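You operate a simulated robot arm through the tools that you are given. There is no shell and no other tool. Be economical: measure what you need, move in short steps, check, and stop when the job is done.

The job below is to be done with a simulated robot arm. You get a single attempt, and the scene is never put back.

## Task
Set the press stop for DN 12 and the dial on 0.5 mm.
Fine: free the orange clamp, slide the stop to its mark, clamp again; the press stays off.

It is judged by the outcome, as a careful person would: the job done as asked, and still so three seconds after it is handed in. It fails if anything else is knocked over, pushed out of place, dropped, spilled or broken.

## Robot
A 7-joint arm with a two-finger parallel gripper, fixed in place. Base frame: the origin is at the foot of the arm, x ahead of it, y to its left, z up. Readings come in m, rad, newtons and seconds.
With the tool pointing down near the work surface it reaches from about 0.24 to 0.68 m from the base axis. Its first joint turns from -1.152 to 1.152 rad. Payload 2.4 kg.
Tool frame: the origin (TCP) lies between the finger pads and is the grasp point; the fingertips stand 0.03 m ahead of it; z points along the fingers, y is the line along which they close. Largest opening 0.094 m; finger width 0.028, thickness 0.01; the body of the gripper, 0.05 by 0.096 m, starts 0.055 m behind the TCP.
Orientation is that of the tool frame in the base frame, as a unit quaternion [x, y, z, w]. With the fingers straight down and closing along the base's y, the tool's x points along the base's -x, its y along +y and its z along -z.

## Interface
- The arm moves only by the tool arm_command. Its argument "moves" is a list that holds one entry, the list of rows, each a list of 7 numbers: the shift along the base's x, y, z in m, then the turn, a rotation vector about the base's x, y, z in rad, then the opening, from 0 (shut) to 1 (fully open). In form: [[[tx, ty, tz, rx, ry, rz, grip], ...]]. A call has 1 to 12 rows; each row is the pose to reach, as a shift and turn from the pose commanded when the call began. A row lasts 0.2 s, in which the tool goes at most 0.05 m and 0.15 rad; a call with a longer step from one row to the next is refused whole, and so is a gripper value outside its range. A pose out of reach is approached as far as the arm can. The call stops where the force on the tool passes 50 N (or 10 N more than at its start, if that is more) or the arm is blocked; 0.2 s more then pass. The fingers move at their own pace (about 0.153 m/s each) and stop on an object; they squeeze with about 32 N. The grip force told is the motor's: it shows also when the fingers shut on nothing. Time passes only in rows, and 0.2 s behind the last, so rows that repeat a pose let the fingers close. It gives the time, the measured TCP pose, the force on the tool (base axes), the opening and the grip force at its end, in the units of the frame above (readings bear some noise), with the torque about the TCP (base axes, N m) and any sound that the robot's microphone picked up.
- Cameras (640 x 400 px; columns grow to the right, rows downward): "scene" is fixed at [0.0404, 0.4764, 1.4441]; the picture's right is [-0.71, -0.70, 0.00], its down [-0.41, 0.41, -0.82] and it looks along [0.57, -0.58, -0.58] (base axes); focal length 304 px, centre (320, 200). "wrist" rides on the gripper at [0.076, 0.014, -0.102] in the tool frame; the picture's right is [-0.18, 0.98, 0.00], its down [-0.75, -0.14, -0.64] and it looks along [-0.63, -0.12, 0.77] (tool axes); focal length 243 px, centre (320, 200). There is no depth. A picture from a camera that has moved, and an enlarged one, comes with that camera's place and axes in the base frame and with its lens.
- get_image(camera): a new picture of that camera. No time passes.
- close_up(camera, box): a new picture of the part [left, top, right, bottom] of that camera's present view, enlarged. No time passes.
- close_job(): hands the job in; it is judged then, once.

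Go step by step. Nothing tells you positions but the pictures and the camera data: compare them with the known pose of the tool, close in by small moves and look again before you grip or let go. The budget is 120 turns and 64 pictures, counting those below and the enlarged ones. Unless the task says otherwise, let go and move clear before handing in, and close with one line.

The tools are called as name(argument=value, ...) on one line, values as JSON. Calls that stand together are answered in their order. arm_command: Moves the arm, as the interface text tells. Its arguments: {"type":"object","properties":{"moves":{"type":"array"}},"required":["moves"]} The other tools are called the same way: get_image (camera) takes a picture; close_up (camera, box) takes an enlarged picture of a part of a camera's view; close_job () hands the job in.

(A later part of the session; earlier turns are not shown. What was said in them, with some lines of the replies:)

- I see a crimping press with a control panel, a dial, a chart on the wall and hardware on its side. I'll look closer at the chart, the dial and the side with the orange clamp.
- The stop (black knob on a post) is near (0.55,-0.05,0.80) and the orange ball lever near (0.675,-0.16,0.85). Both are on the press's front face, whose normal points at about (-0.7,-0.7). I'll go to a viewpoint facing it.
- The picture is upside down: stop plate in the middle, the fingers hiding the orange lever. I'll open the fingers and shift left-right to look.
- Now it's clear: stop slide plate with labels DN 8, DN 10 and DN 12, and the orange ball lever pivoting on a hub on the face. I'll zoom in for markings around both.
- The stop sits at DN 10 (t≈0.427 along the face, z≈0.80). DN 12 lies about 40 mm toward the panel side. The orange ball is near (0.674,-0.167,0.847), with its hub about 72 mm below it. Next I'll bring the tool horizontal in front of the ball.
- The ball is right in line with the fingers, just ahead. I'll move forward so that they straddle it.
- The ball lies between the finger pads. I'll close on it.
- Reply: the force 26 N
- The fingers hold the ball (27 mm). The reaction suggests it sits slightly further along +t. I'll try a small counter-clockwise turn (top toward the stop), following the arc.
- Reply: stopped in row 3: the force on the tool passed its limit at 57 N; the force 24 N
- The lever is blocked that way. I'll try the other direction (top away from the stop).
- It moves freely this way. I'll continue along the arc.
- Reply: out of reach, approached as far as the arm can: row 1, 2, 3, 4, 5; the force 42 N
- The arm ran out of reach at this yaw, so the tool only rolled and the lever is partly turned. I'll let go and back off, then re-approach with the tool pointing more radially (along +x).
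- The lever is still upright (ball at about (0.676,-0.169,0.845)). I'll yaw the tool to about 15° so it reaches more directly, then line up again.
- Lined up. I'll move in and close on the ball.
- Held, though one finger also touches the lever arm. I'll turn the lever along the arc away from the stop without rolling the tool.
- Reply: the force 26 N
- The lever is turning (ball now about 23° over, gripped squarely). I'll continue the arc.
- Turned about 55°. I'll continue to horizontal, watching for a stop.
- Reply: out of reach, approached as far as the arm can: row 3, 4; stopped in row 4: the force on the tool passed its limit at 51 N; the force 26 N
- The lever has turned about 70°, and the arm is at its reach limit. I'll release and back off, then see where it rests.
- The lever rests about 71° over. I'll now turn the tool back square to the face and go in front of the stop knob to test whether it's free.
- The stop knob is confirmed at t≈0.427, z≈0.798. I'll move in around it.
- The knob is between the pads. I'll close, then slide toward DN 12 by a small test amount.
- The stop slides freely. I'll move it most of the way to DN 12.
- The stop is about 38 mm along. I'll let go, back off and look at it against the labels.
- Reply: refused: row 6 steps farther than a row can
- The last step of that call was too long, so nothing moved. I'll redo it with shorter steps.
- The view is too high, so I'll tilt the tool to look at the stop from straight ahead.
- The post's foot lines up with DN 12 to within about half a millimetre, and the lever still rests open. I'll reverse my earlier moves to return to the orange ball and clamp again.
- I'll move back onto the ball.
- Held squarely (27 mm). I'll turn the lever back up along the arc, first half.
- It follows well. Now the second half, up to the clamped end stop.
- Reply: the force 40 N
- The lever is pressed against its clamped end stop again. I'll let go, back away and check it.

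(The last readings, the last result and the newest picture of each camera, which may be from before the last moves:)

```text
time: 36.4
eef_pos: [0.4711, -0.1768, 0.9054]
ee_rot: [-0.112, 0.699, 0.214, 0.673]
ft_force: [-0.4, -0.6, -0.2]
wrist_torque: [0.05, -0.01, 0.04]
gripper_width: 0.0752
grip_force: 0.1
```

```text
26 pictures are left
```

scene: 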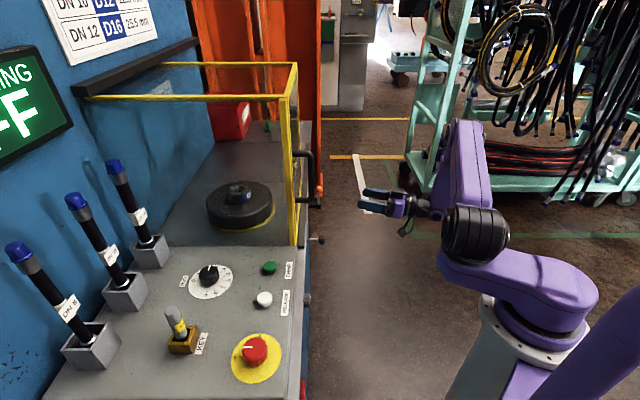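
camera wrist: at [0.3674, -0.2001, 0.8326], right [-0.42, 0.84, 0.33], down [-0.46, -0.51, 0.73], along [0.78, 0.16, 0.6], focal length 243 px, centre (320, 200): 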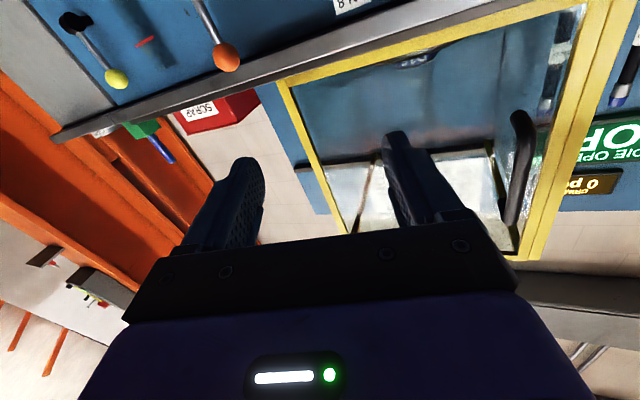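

The orange lever is upright again, as it was at the start, so the stop should be clamped. Next is the dial: I'll rise, point the tool down and go above the panel.

arm_command(moves=[[[-0.01, 0, 0.045, -0.064, 0.128, 0, 0.7], [-0.02, 0.01, 0.085, -0.128, 0.255, 0, 0.7], [-0.03, 0.02, 0.125, -0.193, 0.383, 0, 0.7], [-0.04, 0.03, 0.165, -0.257, 0.51, 0, 0.7], [-0.05, 0.05, 0.205, -0.321, 0.638, 0, 0.7], [-0.06, 0.08, 0.235, -0.386, 0.765, 0, 0.7], [-0.07, 0.115, 0.265, -0.45, 0.893, 0, 0.7], [-0.07, 0.155, 0.285, -0.514, 1.02, 0, 0.7], [-0.07, 0.2, 0.295, -0.578, 1.148, 0, 0.7], [-0.07, 0.24, 0.295, -0.643, 1.275, 0, 0.7], [-0.07, 0.277, 0.295, -0.707, 1.403, 0, 0.7]]])

arm_command(moves=[[[0.015, 0.03, -0.015, 0, 0, 0, 0.7], [0.03, 0.065, -0.03, 0, 0, 0, 0.7], [0.045, 0.1, -0.045, 0, 0, 0, 0.7], [0.06, 0.135, -0.06, 0, 0, 0, 0.7], [0.075, 0.17, -0.08, 0, 0, 0, 0.7], [0.09, 0.2, -0.1, 0, 0, 0, 0.7]]])

get_image(camera="wrist")

```text
time: 38.8
eef_pos: [0.4028, 0.1006, 1.2016]
ee_rot: [-0.159, 0.987, -0.003, -0.001]
ft_force: [0.6, 0.9, -0.6]
wrist_torque: [0.02, 0.0, 0.03]
gripper_width: 0.0657
grip_force: 0.0
```

```text
time: 40.2
eef_pos: [0.4922, 0.2992, 1.0995]
ee_rot: [-0.159, 0.987, -0.002, -0.001]
ft_force: [0.0, -0.5, 0.3]
wrist_torque: [-0.01, -0.01, 0.02]
gripper_width: 0.0658
grip_force: 0.0
```

```text
25 pictures are left
camera wrist: at [0.4149, 0.2899, 1.2028], right [-0.13, 0.99, 0.0], down [0.76, 0.1, 0.64], along [0.64, 0.08, -0.77], focal length 243 px, centre (320, 200)
```

wrist: 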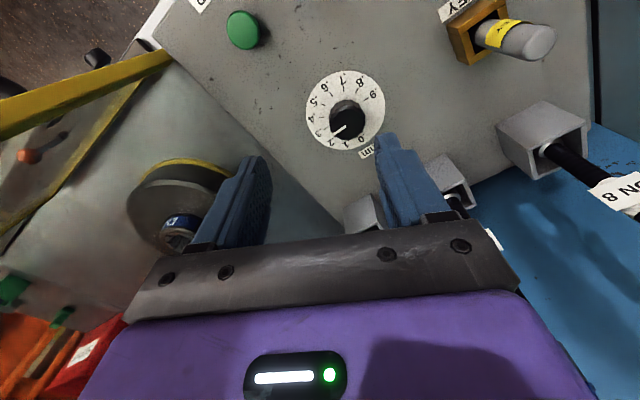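

close_up(camera="wrist", box=[295, 60, 395, 165])

```text
3.81 times, centred on (345, 112) of wrist
camera zoom: at [0.4149, 0.2899, 1.2028], right [-0.13, 0.99, 0.0], down [0.76, 0.1, 0.64], along [0.64, 0.08, -0.77], focal length 924 px, centre (225, 533)
```

zoom: 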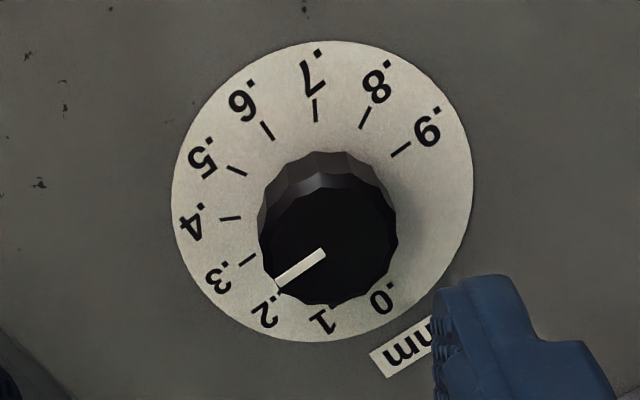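

The dial disc's scale is about 30° per 0.1, increasing clockwise from above. Allowing for parallax (the knob stands about 33 mm high), the pointer's direction (-44°) matches the .3 mark, and .5 is at about -104°. The knob centre is near (0.519,0.332), so I'll lower over it and check.

arm_command(moves=[[[0.01, 0.012, -0.03, 0, 0, 0, 0.75], [0.02, 0.024, -0.06, 0, 0, 0, 0.75], [0.0267, 0.0325, -0.095, 0, 0, 0, 0.75]]])

get_image(camera="wrist")

close_up(camera="scene", box=[170, 210, 290, 310])

```text
time: 41.0
eef_pos: [0.5195, 0.3333, 1.0052]
ee_rot: [-0.159, 0.987, -0.001, -0.001]
ft_force: [-0.5, 0.5, -0.4]
wrist_torque: [-0.01, 0.03, -0.03]
gripper_width: 0.0704
grip_force: 0.1
```

```text
23 pictures are left
camera wrist: at [0.4417, 0.3228, 1.1077], right [-0.13, 0.99, 0.0], down [0.76, 0.11, 0.64], along [0.64, 0.08, -0.77], focal length 243 px, centre (320, 200)
```

wrist: 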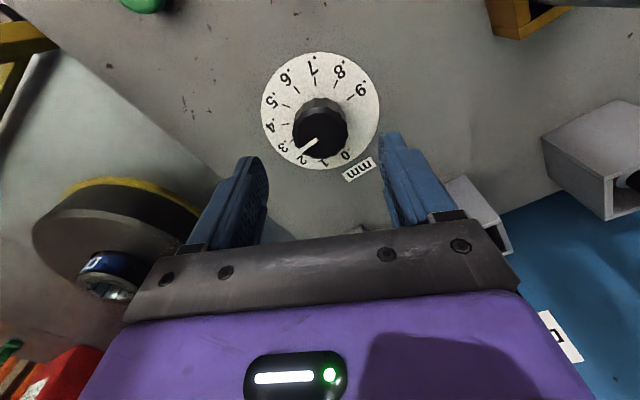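

```text
4.00 times, centred on (230, 260) of scene
camera zoom: at [0.0404, 0.4764, 1.4441], right [-0.71, -0.7, 0.0], down [-0.41, 0.41, -0.82], along [0.57, -0.58, -0.58], focal length 1218 px, centre (680, -40)
```

zoom: 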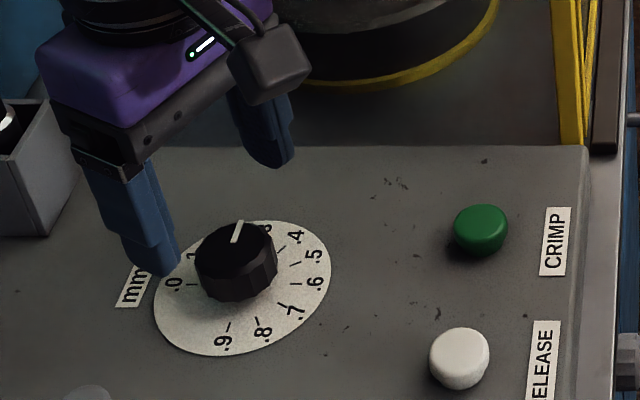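

Knob centre confirmed at about (0.518,0.332), top at z≈0.94. I'll lower the open fingers around it.

arm_command(moves=[[[-0.001, -0.0013, -0.02, 0, 0, 0, 0.75], [-0.001, -0.0013, -0.035, 0, 0, 0, 0.75], [-0.001, -0.0013, -0.048, 0, 0, 0, 0.75]]])

close_up(camera="scene", box=[170, 210, 290, 310])

get_image(camera="wrist")

```text
time: 41.8
eef_pos: [0.5182, 0.3314, 0.9577]
ee_rot: [-0.159, 0.987, -0.002, -0.001]
ft_force: [-0.4, 0.2, 0.1]
wrist_torque: [0.03, 0.03, -0.01]
gripper_width: 0.0707
grip_force: 0.1
```

```text
4.00 times, centred on (230, 260) of scene
camera zoom: at [0.0404, 0.4764, 1.4441], right [-0.71, -0.7, 0.0], down [-0.41, 0.41, -0.82], along [0.57, -0.58, -0.58], focal length 1218 px, centre (680, -40)
```

zoom: 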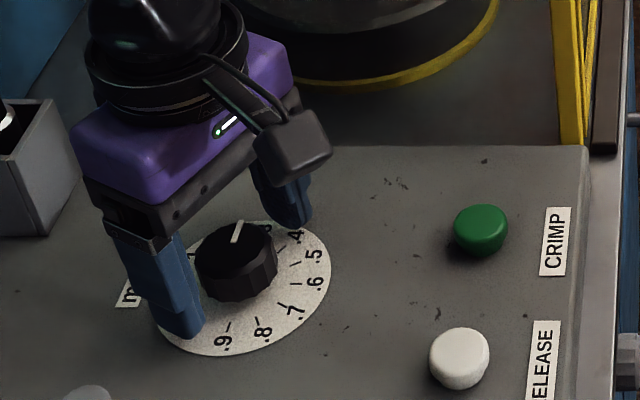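

```text
20 pictures are left
camera wrist: at [0.4407, 0.3219, 1.0604], right [-0.13, 0.99, 0.0], down [0.76, 0.11, 0.64], along [0.64, 0.08, -0.77], focal length 243 px, centre (320, 200)
```

wrist: 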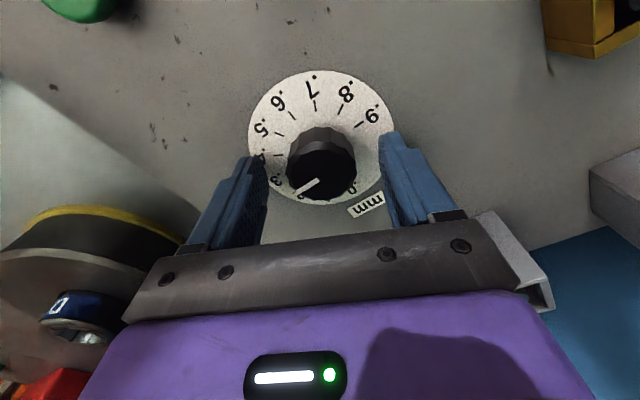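

The fingers straddle the knob. I'll lower 6 mm more and close.

arm_command(moves=[[[0, 0, -0.006, 0, 0, 0, 0.7], [0, 0, -0.006, 0, 0, 0, 0.5], [0, 0, -0.006, 0, 0, 0, 0.35], [0, 0, -0.006, 0, 0, 0, 0.3]]])

```text
time: 42.8
eef_pos: [0.5182, 0.3319, 0.9507]
ee_rot: [-0.16, 0.987, -0.001, -0.001]
ft_force: [-4.0, 4.6, -3.2]
wrist_torque: [0.07, -0.38, -0.03]
gripper_width: 0.0392
grip_force: 44.7
```

Gripped at 39 mm. I'll turn clockwise by 60° (-1.05 rad).

arm_command(moves=[[[0, 0, 0, 0, 0, -0.13, 0.3], [0, 0, 0, 0, 0, -0.26, 0.3], [0, 0, 0, 0, 0, -0.39, 0.3], [0, 0, 0, 0, 0, -0.52, 0.3], [0, 0, 0, 0, 0, -0.65, 0.3], [0, 0, 0, 0, 0, -0.78, 0.3], [0, 0, 0, 0, 0, -0.91, 0.3], [0, 0, 0, 0, 0, -1.05, 0.3], [0, 0, 0, 0, 0, -1.05, 0.3]]])

close_up(camera="scene", box=[170, 210, 290, 310])

```text
time: 44.8
eef_pos: [0.5178, 0.3313, 0.9505]
ee_rot: [0.357, 0.934, -0.003, -0.003]
ft_force: [-16.8, -4.1, -5.2]
wrist_torque: [0.56, 0.19, 0.0]
gripper_width: 0.0387
grip_force: 44.8
```

```text
4.00 times, centred on (230, 260) of scene
camera zoom: at [0.04, 0.4763, 1.4442], right [-0.71, -0.7, 0.0], down [-0.4, 0.41, -0.82], along [0.57, -0.58, -0.58], focal length 1218 px, centre (680, -40)
```

zoom: 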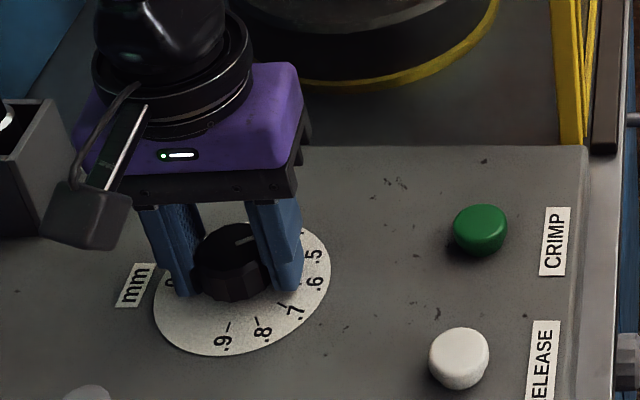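

The tool turned 60°. I'll open, rise straight up and check the pointer.

arm_command(moves=[[[0, 0, 0, 0, 0, 0, 0.5], [0, 0, 0, 0, 0, 0, 0.75], [0, 0, 0.03, 0, 0, 0, 0.75], [0, 0, 0.07, 0, 0, 0, 0.75], [0, 0, 0.11, 0, 0, 0, 0.75], [0, 0, 0.15, 0, 0, 0, 0.75]]])

close_up(camera="scene", box=[175, 245, 265, 305])

get_image(camera="wrist")

```text
time: 46.2
eef_pos: [0.5193, 0.3321, 1.1016]
ee_rot: [0.356, 0.934, -0.001, -0.001]
ft_force: [0.5, -0.9, 0.4]
wrist_torque: [0.01, -0.04, 0.0]
gripper_width: 0.0704
grip_force: 0.1
```

```text
6.67 times, centred on (220, 275) of scene
camera zoom: at [0.0404, 0.4764, 1.4441], right [-0.71, -0.7, 0.0], down [-0.41, 0.41, -0.82], along [0.57, -0.58, -0.58], focal length 2030 px, centre (987, -300)
```

zoom: 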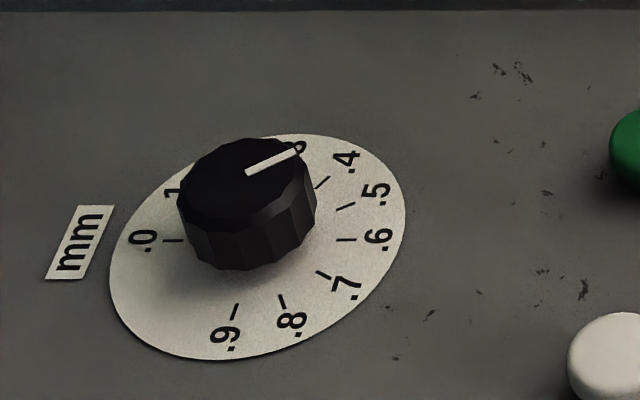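

```text
17 pictures are left
camera wrist: at [0.4705, 0.3932, 1.2046], right [0.79, 0.61, 0.0], down [0.47, -0.61, 0.64], along [0.39, -0.51, -0.77], focal length 243 px, centre (320, 200)
```

wrist: 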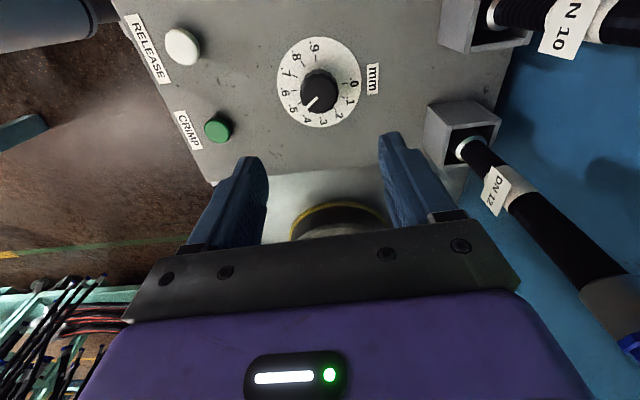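

close_up(camera="wrist", box=[270, 30, 370, 135])

```text
3.81 times, centred on (320, 82) of wrist
camera zoom: at [0.4705, 0.3932, 1.2046], right [0.79, 0.61, 0.0], down [0.47, -0.61, 0.64], along [0.39, -0.51, -0.77], focal length 924 px, centre (320, 648)
```

zoom: 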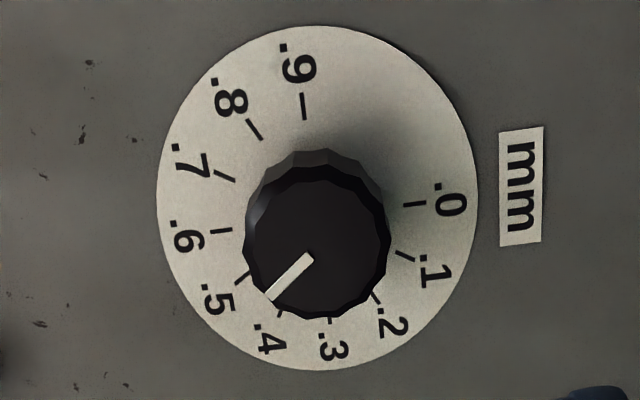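

The pointer is near .5 but looks a few degrees short (about -100.5° against -105°). I'll measure more finely.

close_up(camera="wrist", box=[292, 82, 332, 122])

close_up(camera="scene", box=[195, 255, 235, 285])

```text
10.00 times, centred on (312, 102) of wrist
camera zoom: at [0.4705, 0.3932, 1.2046], right [0.79, 0.61, 0.0], down [0.47, -0.61, 0.64], along [0.39, -0.51, -0.77], focal length 2426 px, centre (400, 1180)
```

zoom: 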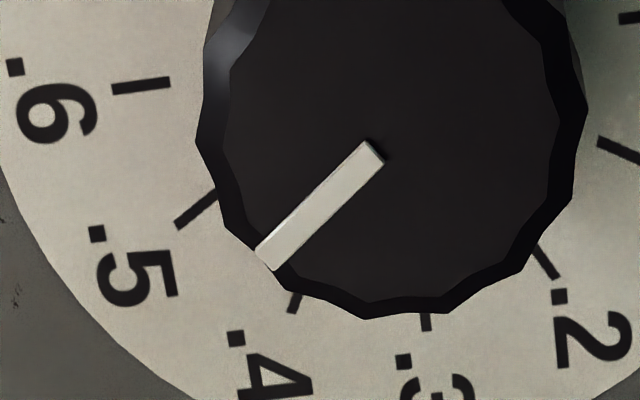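

```text
13.33 times, centred on (215, 270) of scene
camera zoom: at [0.0404, 0.4764, 1.4441], right [-0.71, -0.7, 0.0], down [-0.41, 0.41, -0.82], along [0.57, -0.58, -0.58], focal length 4059 px, centre (1720, -733)
```

zoom: 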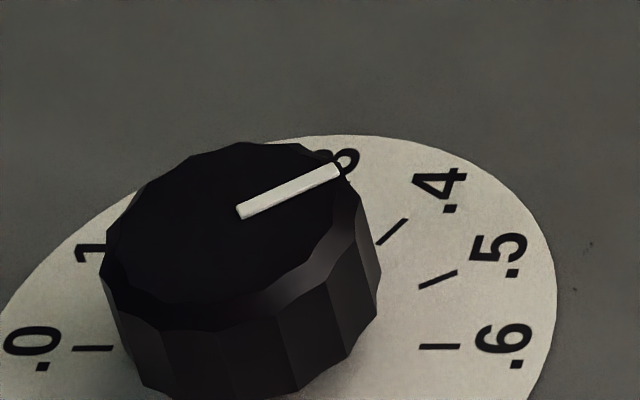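

Two measurements put the pointer at about -101° to -102°, with .5 at -105°, so it's slightly short. I'll regrip and turn about 3.5° more.

arm_command(moves=[[[-0.002, -0.001, -0.045, 0, 0, 0, 0.75], [-0.002, -0.001, -0.09, 0, 0, 0, 0.75], [-0.002, -0.001, -0.12, 0, 0, 0, 0.75], [-0.002, -0.001, -0.15, 0, 0, 0, 0.7], [-0.002, -0.001, -0.15, 0, 0, 0, 0.5], [-0.002, -0.001, -0.15, 0, 0, 0, 0.3], [-0.002, -0.001, -0.15, 0, 0, 0, 0.3]]])

arm_command(moves=[[[0, 0, 0, 0, 0, -0.03, 0.3], [0, 0, 0, 0, 0, -0.065, 0.3], [0, 0, 0, 0, 0, -0.065, 0.3], [0, 0, 0, 0, 0, -0.065, 0.5], [0, 0, 0, 0, 0, -0.065, 0.75], [0, 0, 0.04, 0, 0, -0.065, 0.75], [0, 0, 0.08, 0, 0, -0.065, 0.75], [0, 0, 0.12, 0, 0, -0.065, 0.75], [0, 0, 0.15, 0, 0, -0.065, 0.75]]])

close_up(camera="wrist", box=[280, 70, 340, 130])

close_up(camera="scene", box=[195, 255, 235, 285])

```text
time: 47.8
eef_pos: [0.5169, 0.3325, 0.9516]
ee_rot: [0.356, 0.934, 0.0, -0.001]
ft_force: [5.3, 3.9, -9.9]
wrist_torque: [0.6, -0.9, 0.03]
gripper_width: 0.0394
grip_force: 45.1
```

```text
time: 49.8
eef_pos: [0.5162, 0.331, 1.1004]
ee_rot: [0.388, 0.922, -0.001, -0.002]
ft_force: [0.0, 0.2, -0.6]
wrist_torque: [0.02, 0.01, -0.02]
gripper_width: 0.0704
grip_force: 0.0
```

```text
6.67 times, centred on (310, 100) of wrist
camera zoom: at [0.4721, 0.395, 1.2035], right [0.83, 0.56, 0.0], down [0.43, -0.64, 0.64], along [0.35, -0.53, -0.77], focal length 1618 px, centre (387, 867)
```

zoom: 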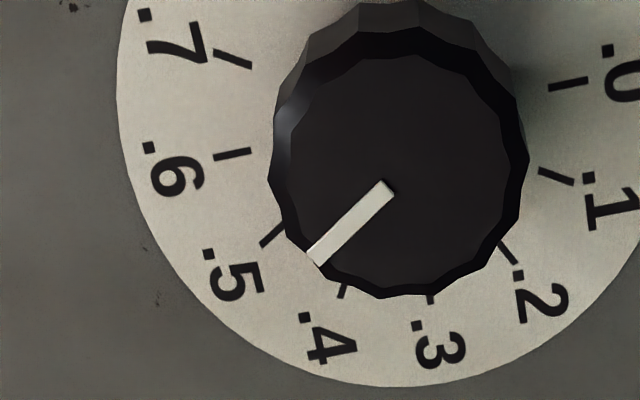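

```text
13.33 times, centred on (215, 270) of scene
camera zoom: at [0.0404, 0.4764, 1.4441], right [-0.71, -0.7, 0.0], down [-0.41, 0.41, -0.82], along [0.57, -0.58, -0.58], focal length 4059 px, centre (1720, -733)
```

zoom: 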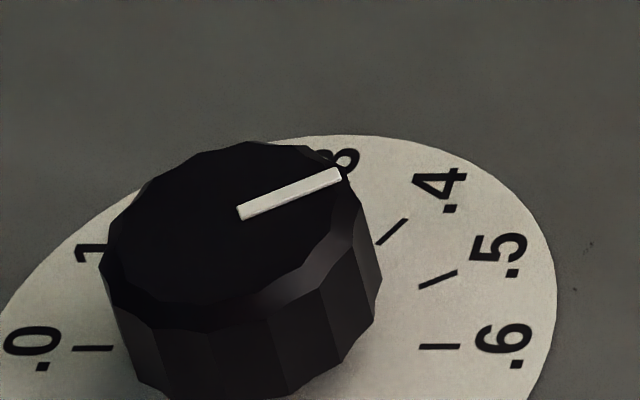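

The pointer now reads .5 (-104.7° against -105°). I'll rise clear and take a last look at the stop and lever.

arm_command(moves=[[[-0.01, -0.01, 0.04, 0, 0, 0, 0.75], [-0.03, -0.03, 0.07, 0, 0, 0, 0.75], [-0.05, -0.06, 0.1, 0, 0, 0, 0.75], [-0.07, -0.1, 0.1, 0, 0, 0, 0.75], [-0.1, -0.13, 0.1, 0, 0, 0.1, 0.75], [-0.12, -0.17, 0.1, 0, 0, 0.24, 0.75], [-0.14, -0.21, 0.1, 0, 0, 0.38, 0.75], [-0.16, -0.25, 0.1, 0, 0, 0.52, 0.75], [-0.16, -0.29, 0.1, 0, 0, 0.66, 0.75], [-0.16, -0.33, 0.1, 0, 0, 0.8, 0.75]]])

close_up(camera="scene", box=[260, 130, 360, 250])

get_image(camera="wrist")

```text
time: 52.0
eef_pos: [0.3556, 0.001, 1.2019]
ee_rot: [-0.003, 1.0, -0.003, -0.001]
ft_force: [-0.3, -0.4, 0.7]
wrist_torque: [-0.02, 0.02, 0.0]
gripper_width: 0.0705
grip_force: 0.1
```

```text
3.33 times, centred on (310, 190) of scene
camera zoom: at [0.0404, 0.4764, 1.4441], right [-0.71, -0.7, 0.0], down [-0.41, 0.41, -0.82], along [0.57, -0.58, -0.58], focal length 1015 px, centre (353, 233)
```

zoom: 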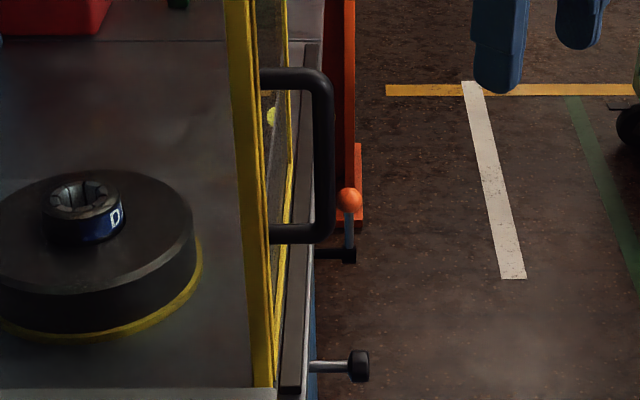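

```text
10 pictures are left
camera wrist: at [0.2789, 0.015, 1.3042], right [0.18, 0.98, 0.0], down [0.76, -0.13, 0.64], along [0.63, -0.12, -0.77], focal length 243 px, centre (320, 200)
```

wrist: 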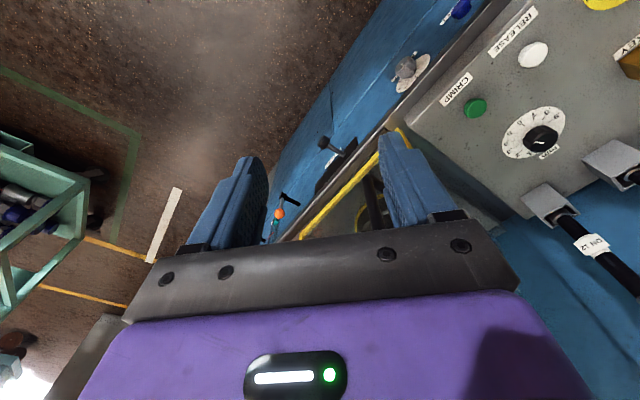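

The lever is back exactly where it started (clamped), the stop is at DN 12, the dial is on .5, and the arm is clear. I'm handing in.

close_job()

```text
The job is handed in.
```

The stop is set at DN 12 with the orange clamp closed again, the dial is on 0.5 mm, and I didn't touch the press controls, so the press stayed off.
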